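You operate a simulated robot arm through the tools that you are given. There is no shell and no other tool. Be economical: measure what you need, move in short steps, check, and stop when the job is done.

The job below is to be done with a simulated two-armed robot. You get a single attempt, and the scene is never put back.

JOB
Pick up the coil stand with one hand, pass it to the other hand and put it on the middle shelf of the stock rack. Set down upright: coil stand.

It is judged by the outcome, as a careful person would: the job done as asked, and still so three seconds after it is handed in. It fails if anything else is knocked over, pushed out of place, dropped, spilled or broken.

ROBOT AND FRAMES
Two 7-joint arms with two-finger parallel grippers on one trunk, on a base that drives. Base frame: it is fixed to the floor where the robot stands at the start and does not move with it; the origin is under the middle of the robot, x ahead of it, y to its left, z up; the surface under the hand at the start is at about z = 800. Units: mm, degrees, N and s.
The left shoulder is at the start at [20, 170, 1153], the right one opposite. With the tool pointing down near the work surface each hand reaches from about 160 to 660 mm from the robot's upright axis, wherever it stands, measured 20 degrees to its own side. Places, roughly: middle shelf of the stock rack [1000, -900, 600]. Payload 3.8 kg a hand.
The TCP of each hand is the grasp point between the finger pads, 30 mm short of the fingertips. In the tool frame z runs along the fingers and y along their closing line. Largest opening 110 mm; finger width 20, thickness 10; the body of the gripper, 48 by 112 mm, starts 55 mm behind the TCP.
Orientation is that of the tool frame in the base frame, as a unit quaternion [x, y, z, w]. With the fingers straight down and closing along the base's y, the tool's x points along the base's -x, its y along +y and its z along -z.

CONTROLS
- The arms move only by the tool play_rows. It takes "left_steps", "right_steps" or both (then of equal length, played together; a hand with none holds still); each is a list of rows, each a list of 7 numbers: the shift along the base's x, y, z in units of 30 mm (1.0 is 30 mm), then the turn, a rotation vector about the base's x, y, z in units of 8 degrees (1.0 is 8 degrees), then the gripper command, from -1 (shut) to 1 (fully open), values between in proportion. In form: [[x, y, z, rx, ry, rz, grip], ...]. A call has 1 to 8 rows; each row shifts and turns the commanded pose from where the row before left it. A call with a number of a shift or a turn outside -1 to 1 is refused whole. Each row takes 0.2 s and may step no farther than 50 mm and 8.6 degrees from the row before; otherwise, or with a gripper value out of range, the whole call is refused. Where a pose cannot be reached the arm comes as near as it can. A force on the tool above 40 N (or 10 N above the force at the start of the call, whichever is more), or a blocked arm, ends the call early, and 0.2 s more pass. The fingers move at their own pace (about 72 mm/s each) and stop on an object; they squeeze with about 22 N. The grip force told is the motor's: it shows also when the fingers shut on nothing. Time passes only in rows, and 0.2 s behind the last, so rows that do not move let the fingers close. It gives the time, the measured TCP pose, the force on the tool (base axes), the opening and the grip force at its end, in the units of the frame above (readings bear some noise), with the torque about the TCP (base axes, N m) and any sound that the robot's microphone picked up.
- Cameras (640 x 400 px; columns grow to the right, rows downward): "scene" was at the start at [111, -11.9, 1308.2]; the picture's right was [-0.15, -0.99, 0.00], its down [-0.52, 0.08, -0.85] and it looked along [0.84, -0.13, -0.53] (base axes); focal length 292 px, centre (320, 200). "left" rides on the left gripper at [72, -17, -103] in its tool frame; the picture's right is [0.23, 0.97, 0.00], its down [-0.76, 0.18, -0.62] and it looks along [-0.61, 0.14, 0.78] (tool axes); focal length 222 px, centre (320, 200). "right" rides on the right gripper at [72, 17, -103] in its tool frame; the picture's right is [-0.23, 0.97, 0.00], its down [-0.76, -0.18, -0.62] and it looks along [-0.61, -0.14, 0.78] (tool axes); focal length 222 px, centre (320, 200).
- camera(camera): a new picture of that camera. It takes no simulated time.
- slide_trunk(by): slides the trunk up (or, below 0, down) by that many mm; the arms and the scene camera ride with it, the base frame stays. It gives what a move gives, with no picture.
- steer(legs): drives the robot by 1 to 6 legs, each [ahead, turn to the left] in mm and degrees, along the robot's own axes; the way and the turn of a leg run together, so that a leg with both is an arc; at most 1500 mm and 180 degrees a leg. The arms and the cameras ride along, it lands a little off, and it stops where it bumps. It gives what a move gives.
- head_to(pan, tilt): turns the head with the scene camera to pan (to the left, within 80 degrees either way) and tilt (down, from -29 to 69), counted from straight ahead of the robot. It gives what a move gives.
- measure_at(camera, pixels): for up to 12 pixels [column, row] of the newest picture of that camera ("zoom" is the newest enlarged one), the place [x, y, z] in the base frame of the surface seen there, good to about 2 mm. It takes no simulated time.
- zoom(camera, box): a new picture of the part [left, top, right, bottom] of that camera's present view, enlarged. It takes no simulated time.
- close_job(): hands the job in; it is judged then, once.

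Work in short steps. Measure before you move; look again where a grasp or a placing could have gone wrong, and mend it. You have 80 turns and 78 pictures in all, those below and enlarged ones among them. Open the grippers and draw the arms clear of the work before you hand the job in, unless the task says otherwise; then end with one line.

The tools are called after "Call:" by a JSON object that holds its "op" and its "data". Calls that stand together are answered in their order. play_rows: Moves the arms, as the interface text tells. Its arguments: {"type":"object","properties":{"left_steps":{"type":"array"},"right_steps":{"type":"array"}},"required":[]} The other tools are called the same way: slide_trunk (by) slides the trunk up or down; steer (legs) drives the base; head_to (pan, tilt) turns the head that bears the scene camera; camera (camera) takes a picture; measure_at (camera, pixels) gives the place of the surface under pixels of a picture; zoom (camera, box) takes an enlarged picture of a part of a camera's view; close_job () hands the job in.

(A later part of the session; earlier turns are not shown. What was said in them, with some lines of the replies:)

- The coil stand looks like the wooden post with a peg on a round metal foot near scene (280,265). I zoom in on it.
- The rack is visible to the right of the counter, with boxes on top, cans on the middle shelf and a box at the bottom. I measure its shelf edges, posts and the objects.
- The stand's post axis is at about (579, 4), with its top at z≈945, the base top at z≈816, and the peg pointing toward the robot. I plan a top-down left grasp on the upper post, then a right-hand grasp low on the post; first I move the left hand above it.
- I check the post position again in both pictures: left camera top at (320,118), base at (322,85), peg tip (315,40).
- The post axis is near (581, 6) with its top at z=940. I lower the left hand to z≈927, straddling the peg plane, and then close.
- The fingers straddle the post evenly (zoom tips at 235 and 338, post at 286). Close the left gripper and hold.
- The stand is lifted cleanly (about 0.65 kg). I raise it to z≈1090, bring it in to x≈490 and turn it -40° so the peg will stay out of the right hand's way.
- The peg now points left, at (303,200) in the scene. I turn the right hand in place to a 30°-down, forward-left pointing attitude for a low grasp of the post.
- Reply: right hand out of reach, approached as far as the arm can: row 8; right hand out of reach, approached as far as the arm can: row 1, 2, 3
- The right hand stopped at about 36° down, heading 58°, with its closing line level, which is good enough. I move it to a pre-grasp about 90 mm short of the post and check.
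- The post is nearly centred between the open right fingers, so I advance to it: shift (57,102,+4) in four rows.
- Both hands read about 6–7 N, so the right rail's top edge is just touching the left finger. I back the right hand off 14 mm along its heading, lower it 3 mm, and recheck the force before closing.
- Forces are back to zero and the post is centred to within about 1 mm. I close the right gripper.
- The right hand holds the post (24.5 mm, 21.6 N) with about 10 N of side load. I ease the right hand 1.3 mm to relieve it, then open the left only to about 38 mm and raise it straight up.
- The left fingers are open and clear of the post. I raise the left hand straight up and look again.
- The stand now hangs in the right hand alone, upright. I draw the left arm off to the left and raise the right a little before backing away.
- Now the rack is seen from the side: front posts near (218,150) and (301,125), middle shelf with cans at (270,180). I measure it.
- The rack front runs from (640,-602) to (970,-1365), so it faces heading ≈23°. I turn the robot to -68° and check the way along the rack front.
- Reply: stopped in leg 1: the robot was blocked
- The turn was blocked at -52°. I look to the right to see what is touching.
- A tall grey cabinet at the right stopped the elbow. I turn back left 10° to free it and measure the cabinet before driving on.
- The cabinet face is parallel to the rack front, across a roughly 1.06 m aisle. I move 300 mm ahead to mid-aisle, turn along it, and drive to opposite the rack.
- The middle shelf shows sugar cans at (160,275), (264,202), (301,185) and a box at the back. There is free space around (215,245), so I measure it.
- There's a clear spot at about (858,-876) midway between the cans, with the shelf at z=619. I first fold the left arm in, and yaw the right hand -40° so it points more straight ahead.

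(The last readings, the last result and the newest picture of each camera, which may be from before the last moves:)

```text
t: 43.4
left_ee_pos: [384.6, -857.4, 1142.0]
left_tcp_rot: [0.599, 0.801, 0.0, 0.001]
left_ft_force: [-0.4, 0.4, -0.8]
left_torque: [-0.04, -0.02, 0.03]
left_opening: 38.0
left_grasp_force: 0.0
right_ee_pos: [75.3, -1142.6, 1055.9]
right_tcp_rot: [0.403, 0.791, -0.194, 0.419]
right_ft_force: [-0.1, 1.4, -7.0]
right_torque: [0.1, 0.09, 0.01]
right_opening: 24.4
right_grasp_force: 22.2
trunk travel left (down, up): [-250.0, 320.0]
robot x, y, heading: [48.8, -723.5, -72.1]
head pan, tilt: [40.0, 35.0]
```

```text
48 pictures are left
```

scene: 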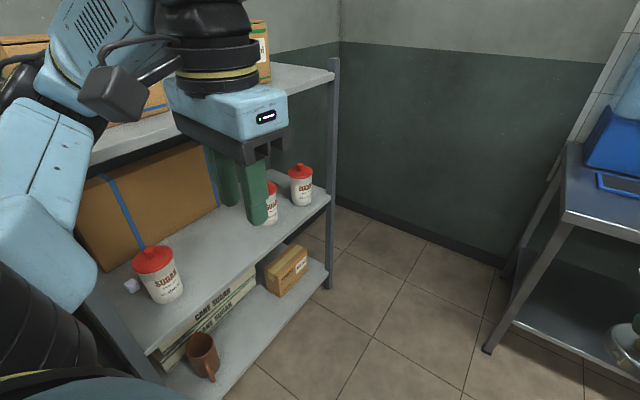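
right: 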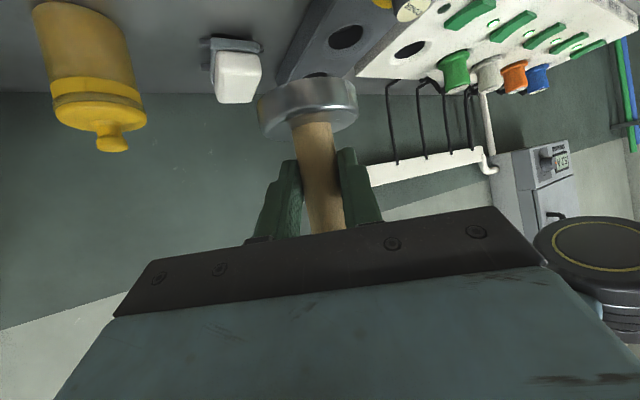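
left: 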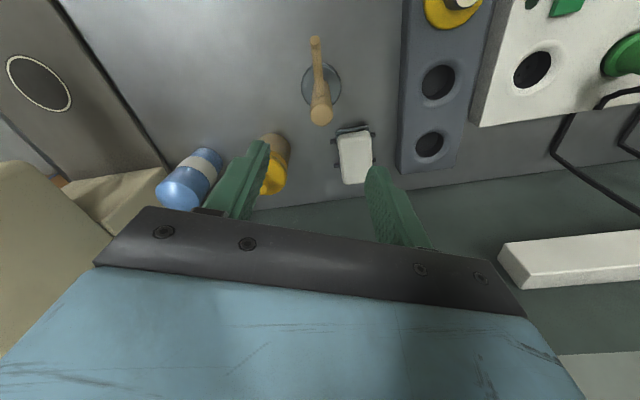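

Both arms are folded. Now I drive: turn to about -37°, go 250 mm, and turn to about +10°, facing the shelf.

Call:
{"op": "steer", "data": {"legs": [[0, 35], [250, 0], [0, 47]]}}

Call:
{"op": "head_to", "data": {"pan": 0, "tilt": 40}}

Call:
{"op": "camera", "data": {"camera": "scene"}}

```text
t: 49.0
left_ee_pos: [422.0, -563.4, 1141.4]
left_tcp_rot: [-0.064, 0.998, 0.0, 0.001]
left_ft_force: [0.3, 0.4, -0.5]
left_torque: [0.0, 0.02, 0.0]
left_opening: 38.1
left_grasp_force: 0.0
right_ee_pos: [653.8, -911.3, 1057.0]
right_tcp_rot: [-0.208, 0.863, 0.125, 0.444]
right_ft_force: [0.0, 1.0, -7.1]
right_torque: [-0.03, 0.08, 0.01]
right_opening: 24.8
right_grasp_force: 21.9
trunk travel left (down, up): [-250.0, 320.0]
robot x, y, heading: [240.9, -875.8, 9.2]
head pan, tilt: [40.0, 35.0]
```

```text
t: 50.0
left_ee_pos: [421.9, -564.7, 1142.9]
left_tcp_rot: [-0.064, 0.998, 0.0, 0.001]
left_ft_force: [-0.4, 0.6, -0.3]
left_torque: [0.01, 0.01, -0.01]
left_opening: 38.1
left_grasp_force: 0.1
right_ee_pos: [654.6, -912.8, 1055.3]
right_tcp_rot: [-0.209, 0.863, 0.125, 0.443]
right_ft_force: [-0.3, -0.5, -6.3]
right_torque: [-0.08, 0.11, 0.04]
right_opening: 24.5
right_grasp_force: 22.0
trunk travel left (down, up): [-250.0, 320.0]
robot x, y, heading: [240.1, -871.3, 9.3]
head pan, tilt: [0.0, 40.0]
```

```text
47 pictures are left
```

scene: 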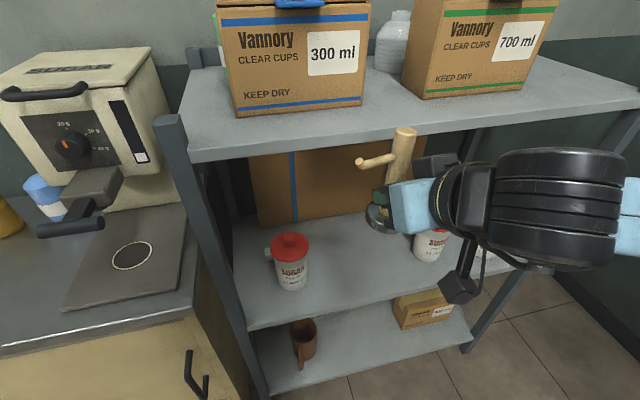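

The stand is in front of the gap, about 100 mm short of the rack front. I lower the trunk 250 mm, which keeps both hands clear of the counter and the rack.

Call:
{"op": "slide_trunk", "data": {"by": -245}}

Call:
{"op": "camera", "data": {"camera": "scene"}}

```text
t: 52.6
left_ee_pos: [422.7, -564.3, 897.6]
left_tcp_rot: [-0.065, 0.998, 0.0, 0.001]
left_ft_force: [-0.5, 0.0, 0.1]
left_torque: [0.03, 0.0, 0.0]
left_opening: 37.7
left_grasp_force: 0.1
right_ee_pos: [654.5, -913.0, 811.1]
right_tcp_rot: [-0.209, 0.863, 0.125, 0.443]
right_ft_force: [0.2, 0.1, -7.4]
right_torque: [-0.08, 0.08, 0.0]
right_opening: 24.7
right_grasp_force: 21.7
trunk travel left (down, up): [-5.0, 565.0]
robot x, y, heading: [243.5, -876.7, 9.5]
head pan, tilt: [0.0, 40.0]
```

```text
46 pictures are left
```

scene: 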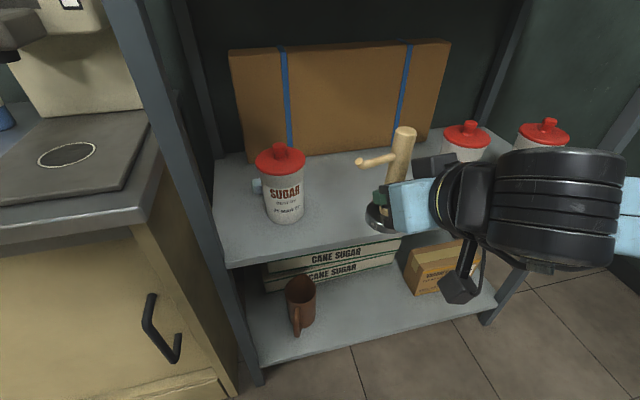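

The stand is upright and the hand heading (29°) is close to the rack normal. I lower it 90 mm in front of the shelf, then go forward by about half and check.

Call:
{"op": "play_rows", "data": {"right_steps": [[0, 0, -1, 0, 0, 0, -1], [0, 0, -1, 0, 0, 0, -1], [0, 0, -1, 0, 0, 0, -1], [0.87, 0.195, 0, 0, 0, 0, -1], [0.87, 0.195, 0, 0, 0, 0, -1], [0.87, 0.195, 0, 0, 0, 0, -1], [0, 0, 0, 0, 0, 0, -1]]}}

Call:
{"op": "camera", "data": {"camera": "scene"}}

Call:
{"op": "camera", "data": {"camera": "right"}}

```text
t: 54.2
left_ee_pos: [420.5, -562.6, 897.3]
left_tcp_rot: [-0.064, 0.998, 0.0, 0.001]
left_ft_force: [-0.2, 0.1, -0.3]
left_torque: [-0.01, 0.0, -0.01]
left_opening: 38.1
left_grasp_force: 0.1
right_ee_pos: [731.0, -896.0, 720.7]
right_tcp_rot: [-0.209, 0.863, 0.126, 0.443]
right_ft_force: [-0.3, -0.7, -6.9]
right_torque: [-0.09, 0.05, -0.01]
right_opening: 24.4
right_grasp_force: 21.4
trunk travel left (down, up): [-5.0, 565.0]
robot x, y, heading: [242.5, -876.8, 9.0]
head pan, tilt: [0.0, 40.0]
```

```text
45 pictures are left
```

scene: 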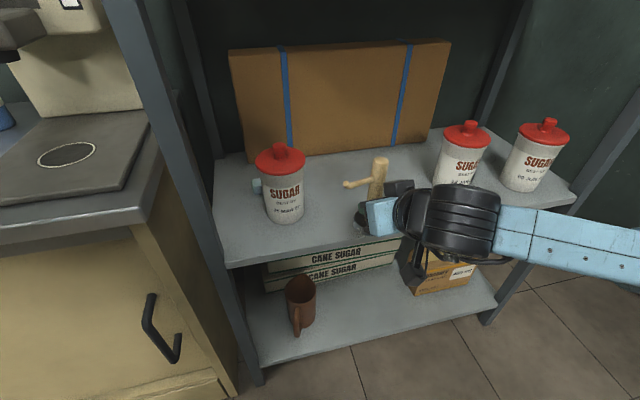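

```text
44 pictures are left
```

right: 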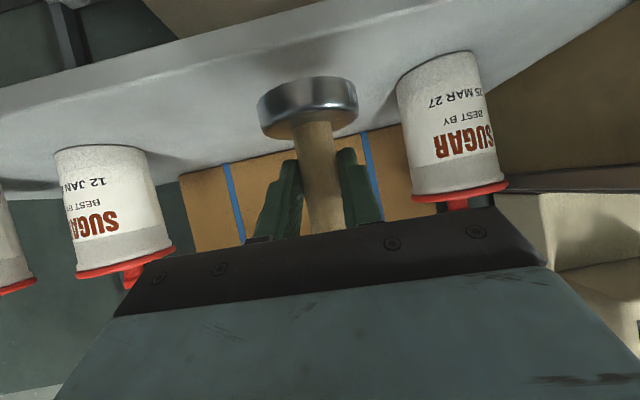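

There is a clear gap on both sides. I measure the stand and the near cans once more before going in.

Call:
{"op": "measure_at", "data": {"camera": "scene", "pixels": [[380, 160], [378, 175], [348, 183], [283, 205], [302, 200], [440, 175], [330, 235], [390, 240]]}}

Call:
{"op": "measure_at", "data": {"camera": "right", "pixels": [[305, 84], [290, 80], [325, 80], [308, 120], [315, 145], [320, 200], [170, 120], [400, 90]]}}

```text
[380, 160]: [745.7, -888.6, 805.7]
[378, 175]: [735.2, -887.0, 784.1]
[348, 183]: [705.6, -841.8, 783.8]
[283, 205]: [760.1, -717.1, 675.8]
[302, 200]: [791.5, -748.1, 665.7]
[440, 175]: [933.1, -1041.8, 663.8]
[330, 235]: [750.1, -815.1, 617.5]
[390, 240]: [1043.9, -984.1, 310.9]
```

```text
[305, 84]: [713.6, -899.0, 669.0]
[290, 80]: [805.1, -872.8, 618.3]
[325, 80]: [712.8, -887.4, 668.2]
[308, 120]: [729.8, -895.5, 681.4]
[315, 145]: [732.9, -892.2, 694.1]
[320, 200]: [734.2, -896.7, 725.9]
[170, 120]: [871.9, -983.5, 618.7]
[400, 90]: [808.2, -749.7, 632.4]
```

The stand axis is at (745,-889) with its bottom at z≈667 and the shelf at 618.5. I go forward (105,24), then down about 38 mm.

Call:
{"op": "play_rows", "data": {"right_steps": [[0.875, 0.2, 0, 0, 0, 0, -1], [0.875, 0.2, 0, 0, 0, 0, -1], [0.875, 0.2, 0, 0, 0, 0, -1], [0.875, 0.2, 0, 0, 0, 0, -1], [0, 0, -0.65, 0, 0, 0, -1], [0, 0, -0.6, 0, 0, 0, -1], [0, 0, 0, 0, 0, 0, -1]]}}

Call:
{"op": "camera", "data": {"camera": "right"}}

Call:
{"op": "camera", "data": {"camera": "scene"}}

```text
t: 55.8
left_ee_pos: [421.4, -563.2, 897.8]
left_tcp_rot: [-0.065, 0.998, 0.0, 0.001]
left_ft_force: [-0.2, -0.5, -0.3]
left_torque: [-0.01, -0.04, 0.01]
left_opening: 37.8
left_grasp_force: 0.0
right_ee_pos: [837.8, -872.9, 684.0]
right_tcp_rot: [-0.208, 0.863, 0.125, 0.443]
right_ft_force: [1.1, 0.4, -7.5]
right_torque: [-0.07, 0.04, 0.0]
right_opening: 24.5
right_grasp_force: 21.6
trunk travel left (down, up): [-5.0, 565.0]
robot x, y, heading: [241.4, -876.8, 9.1]
head pan, tilt: [0.0, 40.0]
```

```text
43 pictures are left
```

right: 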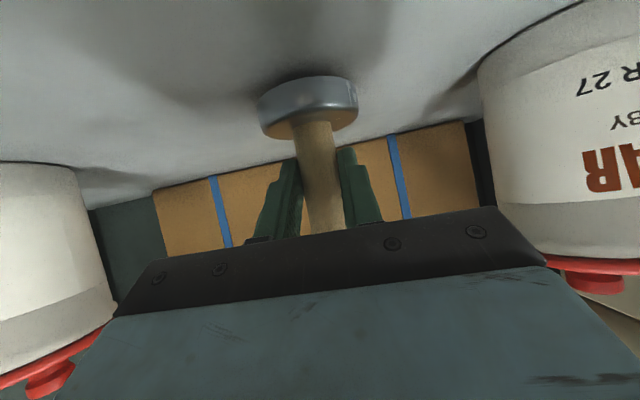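

```text
42 pictures are left
```

scene: 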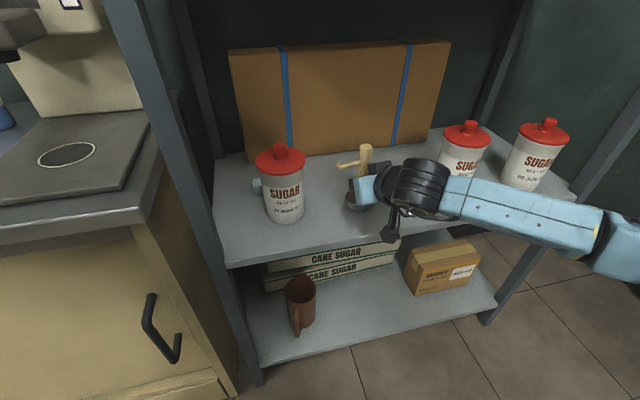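

The stand bottom is about 10 mm above the shelf, with cans well clear on each side. I lower it in small steps and watch for contact.

Call:
{"op": "play_rows", "data": {"right_steps": [[0, 0, -0.15, 0, 0, 0, -1], [0, 0, -0.1, 0, 0, 0, -1], [0, 0, 0, 0, 0, 0, -1]]}}

Call:
{"op": "measure_at", "data": {"camera": "right", "pixels": [[308, 84], [300, 70], [315, 118]]}}

```text
t: 56.6
left_ee_pos: [420.9, -562.8, 896.4]
left_tcp_rot: [-0.065, 0.998, 0.0, 0.001]
left_ft_force: [-0.2, -0.6, -0.3]
left_torque: [0.02, -0.02, -0.02]
left_opening: 38.3
left_grasp_force: 0.1
right_ee_pos: [837.0, -871.6, 676.2]
right_tcp_rot: [-0.209, 0.863, 0.125, 0.443]
right_ft_force: [0.2, -0.6, -6.4]
right_torque: [-0.08, 0.09, 0.02]
right_opening: 24.4
right_grasp_force: 22.0
trunk travel left (down, up): [-5.0, 565.0]
robot x, y, heading: [242.0, -875.6, 9.4]
head pan, tilt: [0.0, 40.0]
```

```text
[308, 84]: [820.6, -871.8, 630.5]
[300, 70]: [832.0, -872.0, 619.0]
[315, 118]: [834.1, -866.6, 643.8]
```

There is no contact yet (bottom estimated 2–5 mm up). I keep lowering in 1.5 mm steps.

Call:
{"op": "play_rows", "data": {"right_steps": [[0, 0, -0.05, 0, 0, 0, -1], [0, 0, -0.04, 0, 0, 0, -1], [0, 0, 0, 0, 0, 0, -1]]}}

```text
t: 57.4
left_ee_pos: [420.5, -563.1, 896.1]
left_tcp_rot: [-0.064, 0.998, 0.0, 0.0]
left_ft_force: [-0.8, 0.5, 0.0]
left_torque: [0.03, -0.02, 0.04]
left_opening: 38.1
left_grasp_force: 0.2
right_ee_pos: [837.2, -870.7, 675.8]
right_tcp_rot: [-0.209, 0.862, 0.125, 0.445]
right_ft_force: [-0.9, -0.7, 3.0]
right_torque: [-0.26, -0.14, 0.01]
right_opening: 24.6
right_grasp_force: 22.7
trunk travel left (down, up): [-5.0, 565.0]
robot x, y, heading: [241.8, -875.9, 9.3]
head pan, tilt: [0.0, 40.0]
```

Contact: the vertical force rose from -6.4 to +3 N. I open the right gripper to about 65 mm.

Call:
{"op": "play_rows", "data": {"right_steps": [[0, 0, 0, 0, 0, 0, -0.3], [0, 0, 0, 0, 0, 0, 0.2], [0, 0, 0, 0, 0, 0, 0.2], [0, 0, 0, 0, 0, 0, 0.2]]}}

Call:
{"op": "zoom", "data": {"camera": "scene", "box": [240, 110, 480, 270]}}

Call:
{"op": "camera", "data": {"camera": "right"}}

```text
t: 58.4
left_ee_pos: [421.0, -563.2, 898.1]
left_tcp_rot: [-0.064, 0.998, 0.0, 0.001]
left_ft_force: [0.0, 0.5, -0.1]
left_torque: [-0.01, 0.0, -0.02]
left_opening: 37.8
left_grasp_force: 0.0
right_ee_pos: [837.7, -871.4, 673.9]
right_tcp_rot: [-0.208, 0.863, 0.125, 0.443]
right_ft_force: [-0.1, -0.1, -0.3]
right_torque: [-0.02, 0.01, 0.04]
right_opening: 66.2
right_grasp_force: 0.1
trunk travel left (down, up): [-5.0, 565.0]
robot x, y, heading: [240.5, -869.8, 8.9]
head pan, tilt: [0.0, 40.0]
```

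```text
2.50 times, centred on (360, 190) of scene
```

zoom: 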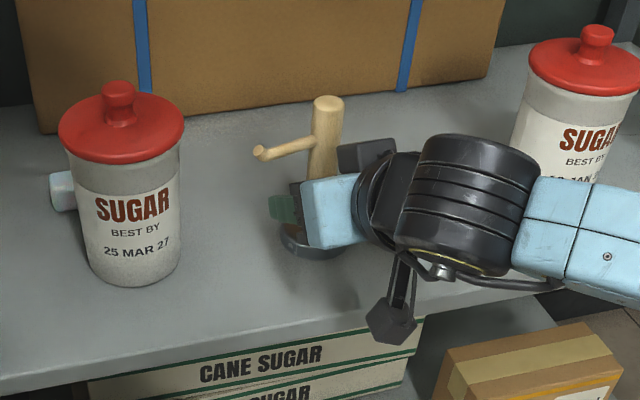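

```text
40 pictures are left
```

right: 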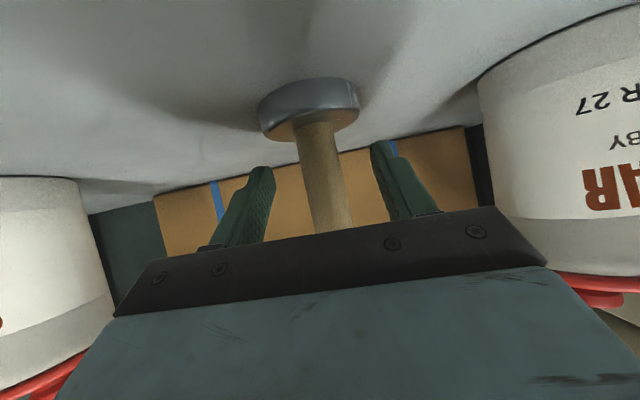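

The stand sits upright and free between the open fingers. I retreat straight back along the hand's heading, out of the rack.

Call:
{"op": "play_rows", "data": {"right_steps": [[-0.44, -0.25, 0, 0, 0, 0, 0.2], [-0.87, -0.49, 0, 0, 0, 0, 0.2], [-0.87, -0.49, 0, 0, 0, 0, 0.2], [-0.92, -0.4, 0, 0, 0, 0, 0.2], [-0.92, -0.4, 0, 0, 0, 0, 0.2], [-0.92, -0.4, 0, 0, 0, 0, 0.2], [-0.92, -0.4, 0, 0, 0, 0, 0.2], [-0.92, -0.4, 0, 0, 0, 0, 0.2]]}}

Call:
{"op": "camera", "data": {"camera": "scene"}}

```text
t: 60.2
left_ee_pos: [420.0, -563.6, 897.6]
left_tcp_rot: [-0.065, 0.998, 0.0, 0.001]
left_ft_force: [-0.2, 0.3, 0.5]
left_torque: [0.01, 0.05, -0.04]
left_opening: 38.3
left_grasp_force: 0.2
right_ee_pos: [648.0, -990.9, 666.4]
right_tcp_rot: [-0.209, 0.863, 0.125, 0.443]
right_ft_force: [0.3, 0.3, 0.4]
right_torque: [0.03, 0.02, 0.04]
right_opening: 65.9
right_grasp_force: 0.0
right hand out of reach, approached as far as the arm can: row 6, 7, 8
trunk travel left (down, up): [-5.0, 565.0]
robot x, y, heading: [239.7, -875.9, 9.3]
head pan, tilt: [0.0, 40.0]
```

```text
39 pictures are left
```

scene: 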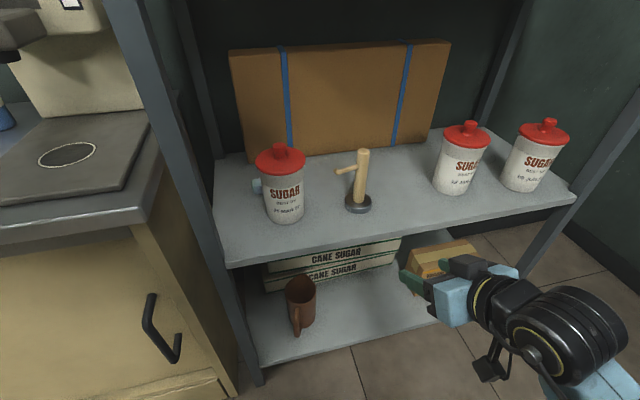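

The stand is upright on the middle shelf, with nothing else moved and the right hand out in front of the rack. I open both grippers fully, wait, and take a last look.

Call:
{"op": "play_rows", "data": {"left_steps": [[0, 0, 0, 0, 0, 0, 1], [0, 0, 0, 0, 0, 0, 1], [0, 0, 0, 0, 0, 0, 1]], "right_steps": [[0, 0, 0, 0, 0, 0, 1], [0, 0, 0, 0, 0, 0, 1], [0, 0, 0, 0, 0, 0, 1]]}}

Call:
{"op": "zoom", "data": {"camera": "scene", "box": [240, 110, 640, 380]}}

```text
t: 61.0
left_ee_pos: [420.8, -564.0, 898.6]
left_tcp_rot: [-0.065, 0.998, 0.0, 0.001]
left_ft_force: [-0.2, -0.1, 0.3]
left_torque: [0.03, 0.02, -0.01]
left_opening: 109.9
left_grasp_force: 0.0
right_ee_pos: [647.5, -989.4, 665.8]
right_tcp_rot: [-0.208, 0.863, 0.125, 0.443]
right_ft_force: [0.4, -0.5, 0.8]
right_torque: [0.0, 0.01, 0.01]
right_opening: 110.0
right_grasp_force: 0.1
trunk travel left (down, up): [-5.0, 565.0]
robot x, y, heading: [240.8, -877.9, 9.1]
head pan, tilt: [0.0, 40.0]
```

```text
1.48 times, centred on (440, 245) of scene
```

zoom: 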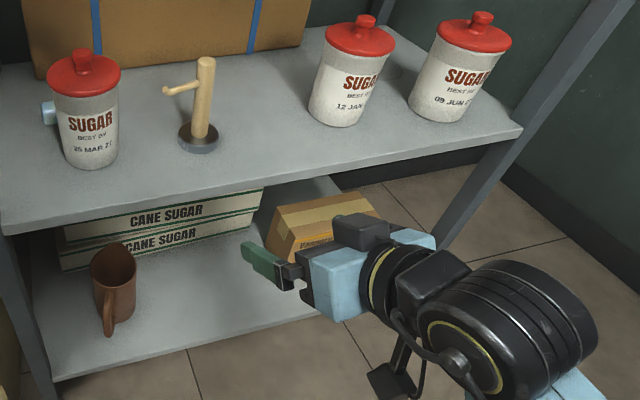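

The stand is steady and upright, both grippers are open and the arms are clear, so I hand in the job.

Call:
{"op": "close_job", "data": {}}

```text
The job is handed in.
```

The coil stand was picked up with the left hand, passed to the right hand and set upright on the middle shelf of the stock rack. During the drive the right elbow bumped a tall grey cabinet and stopped the robot; I saw no sign that it or anything else was moved or knocked over.
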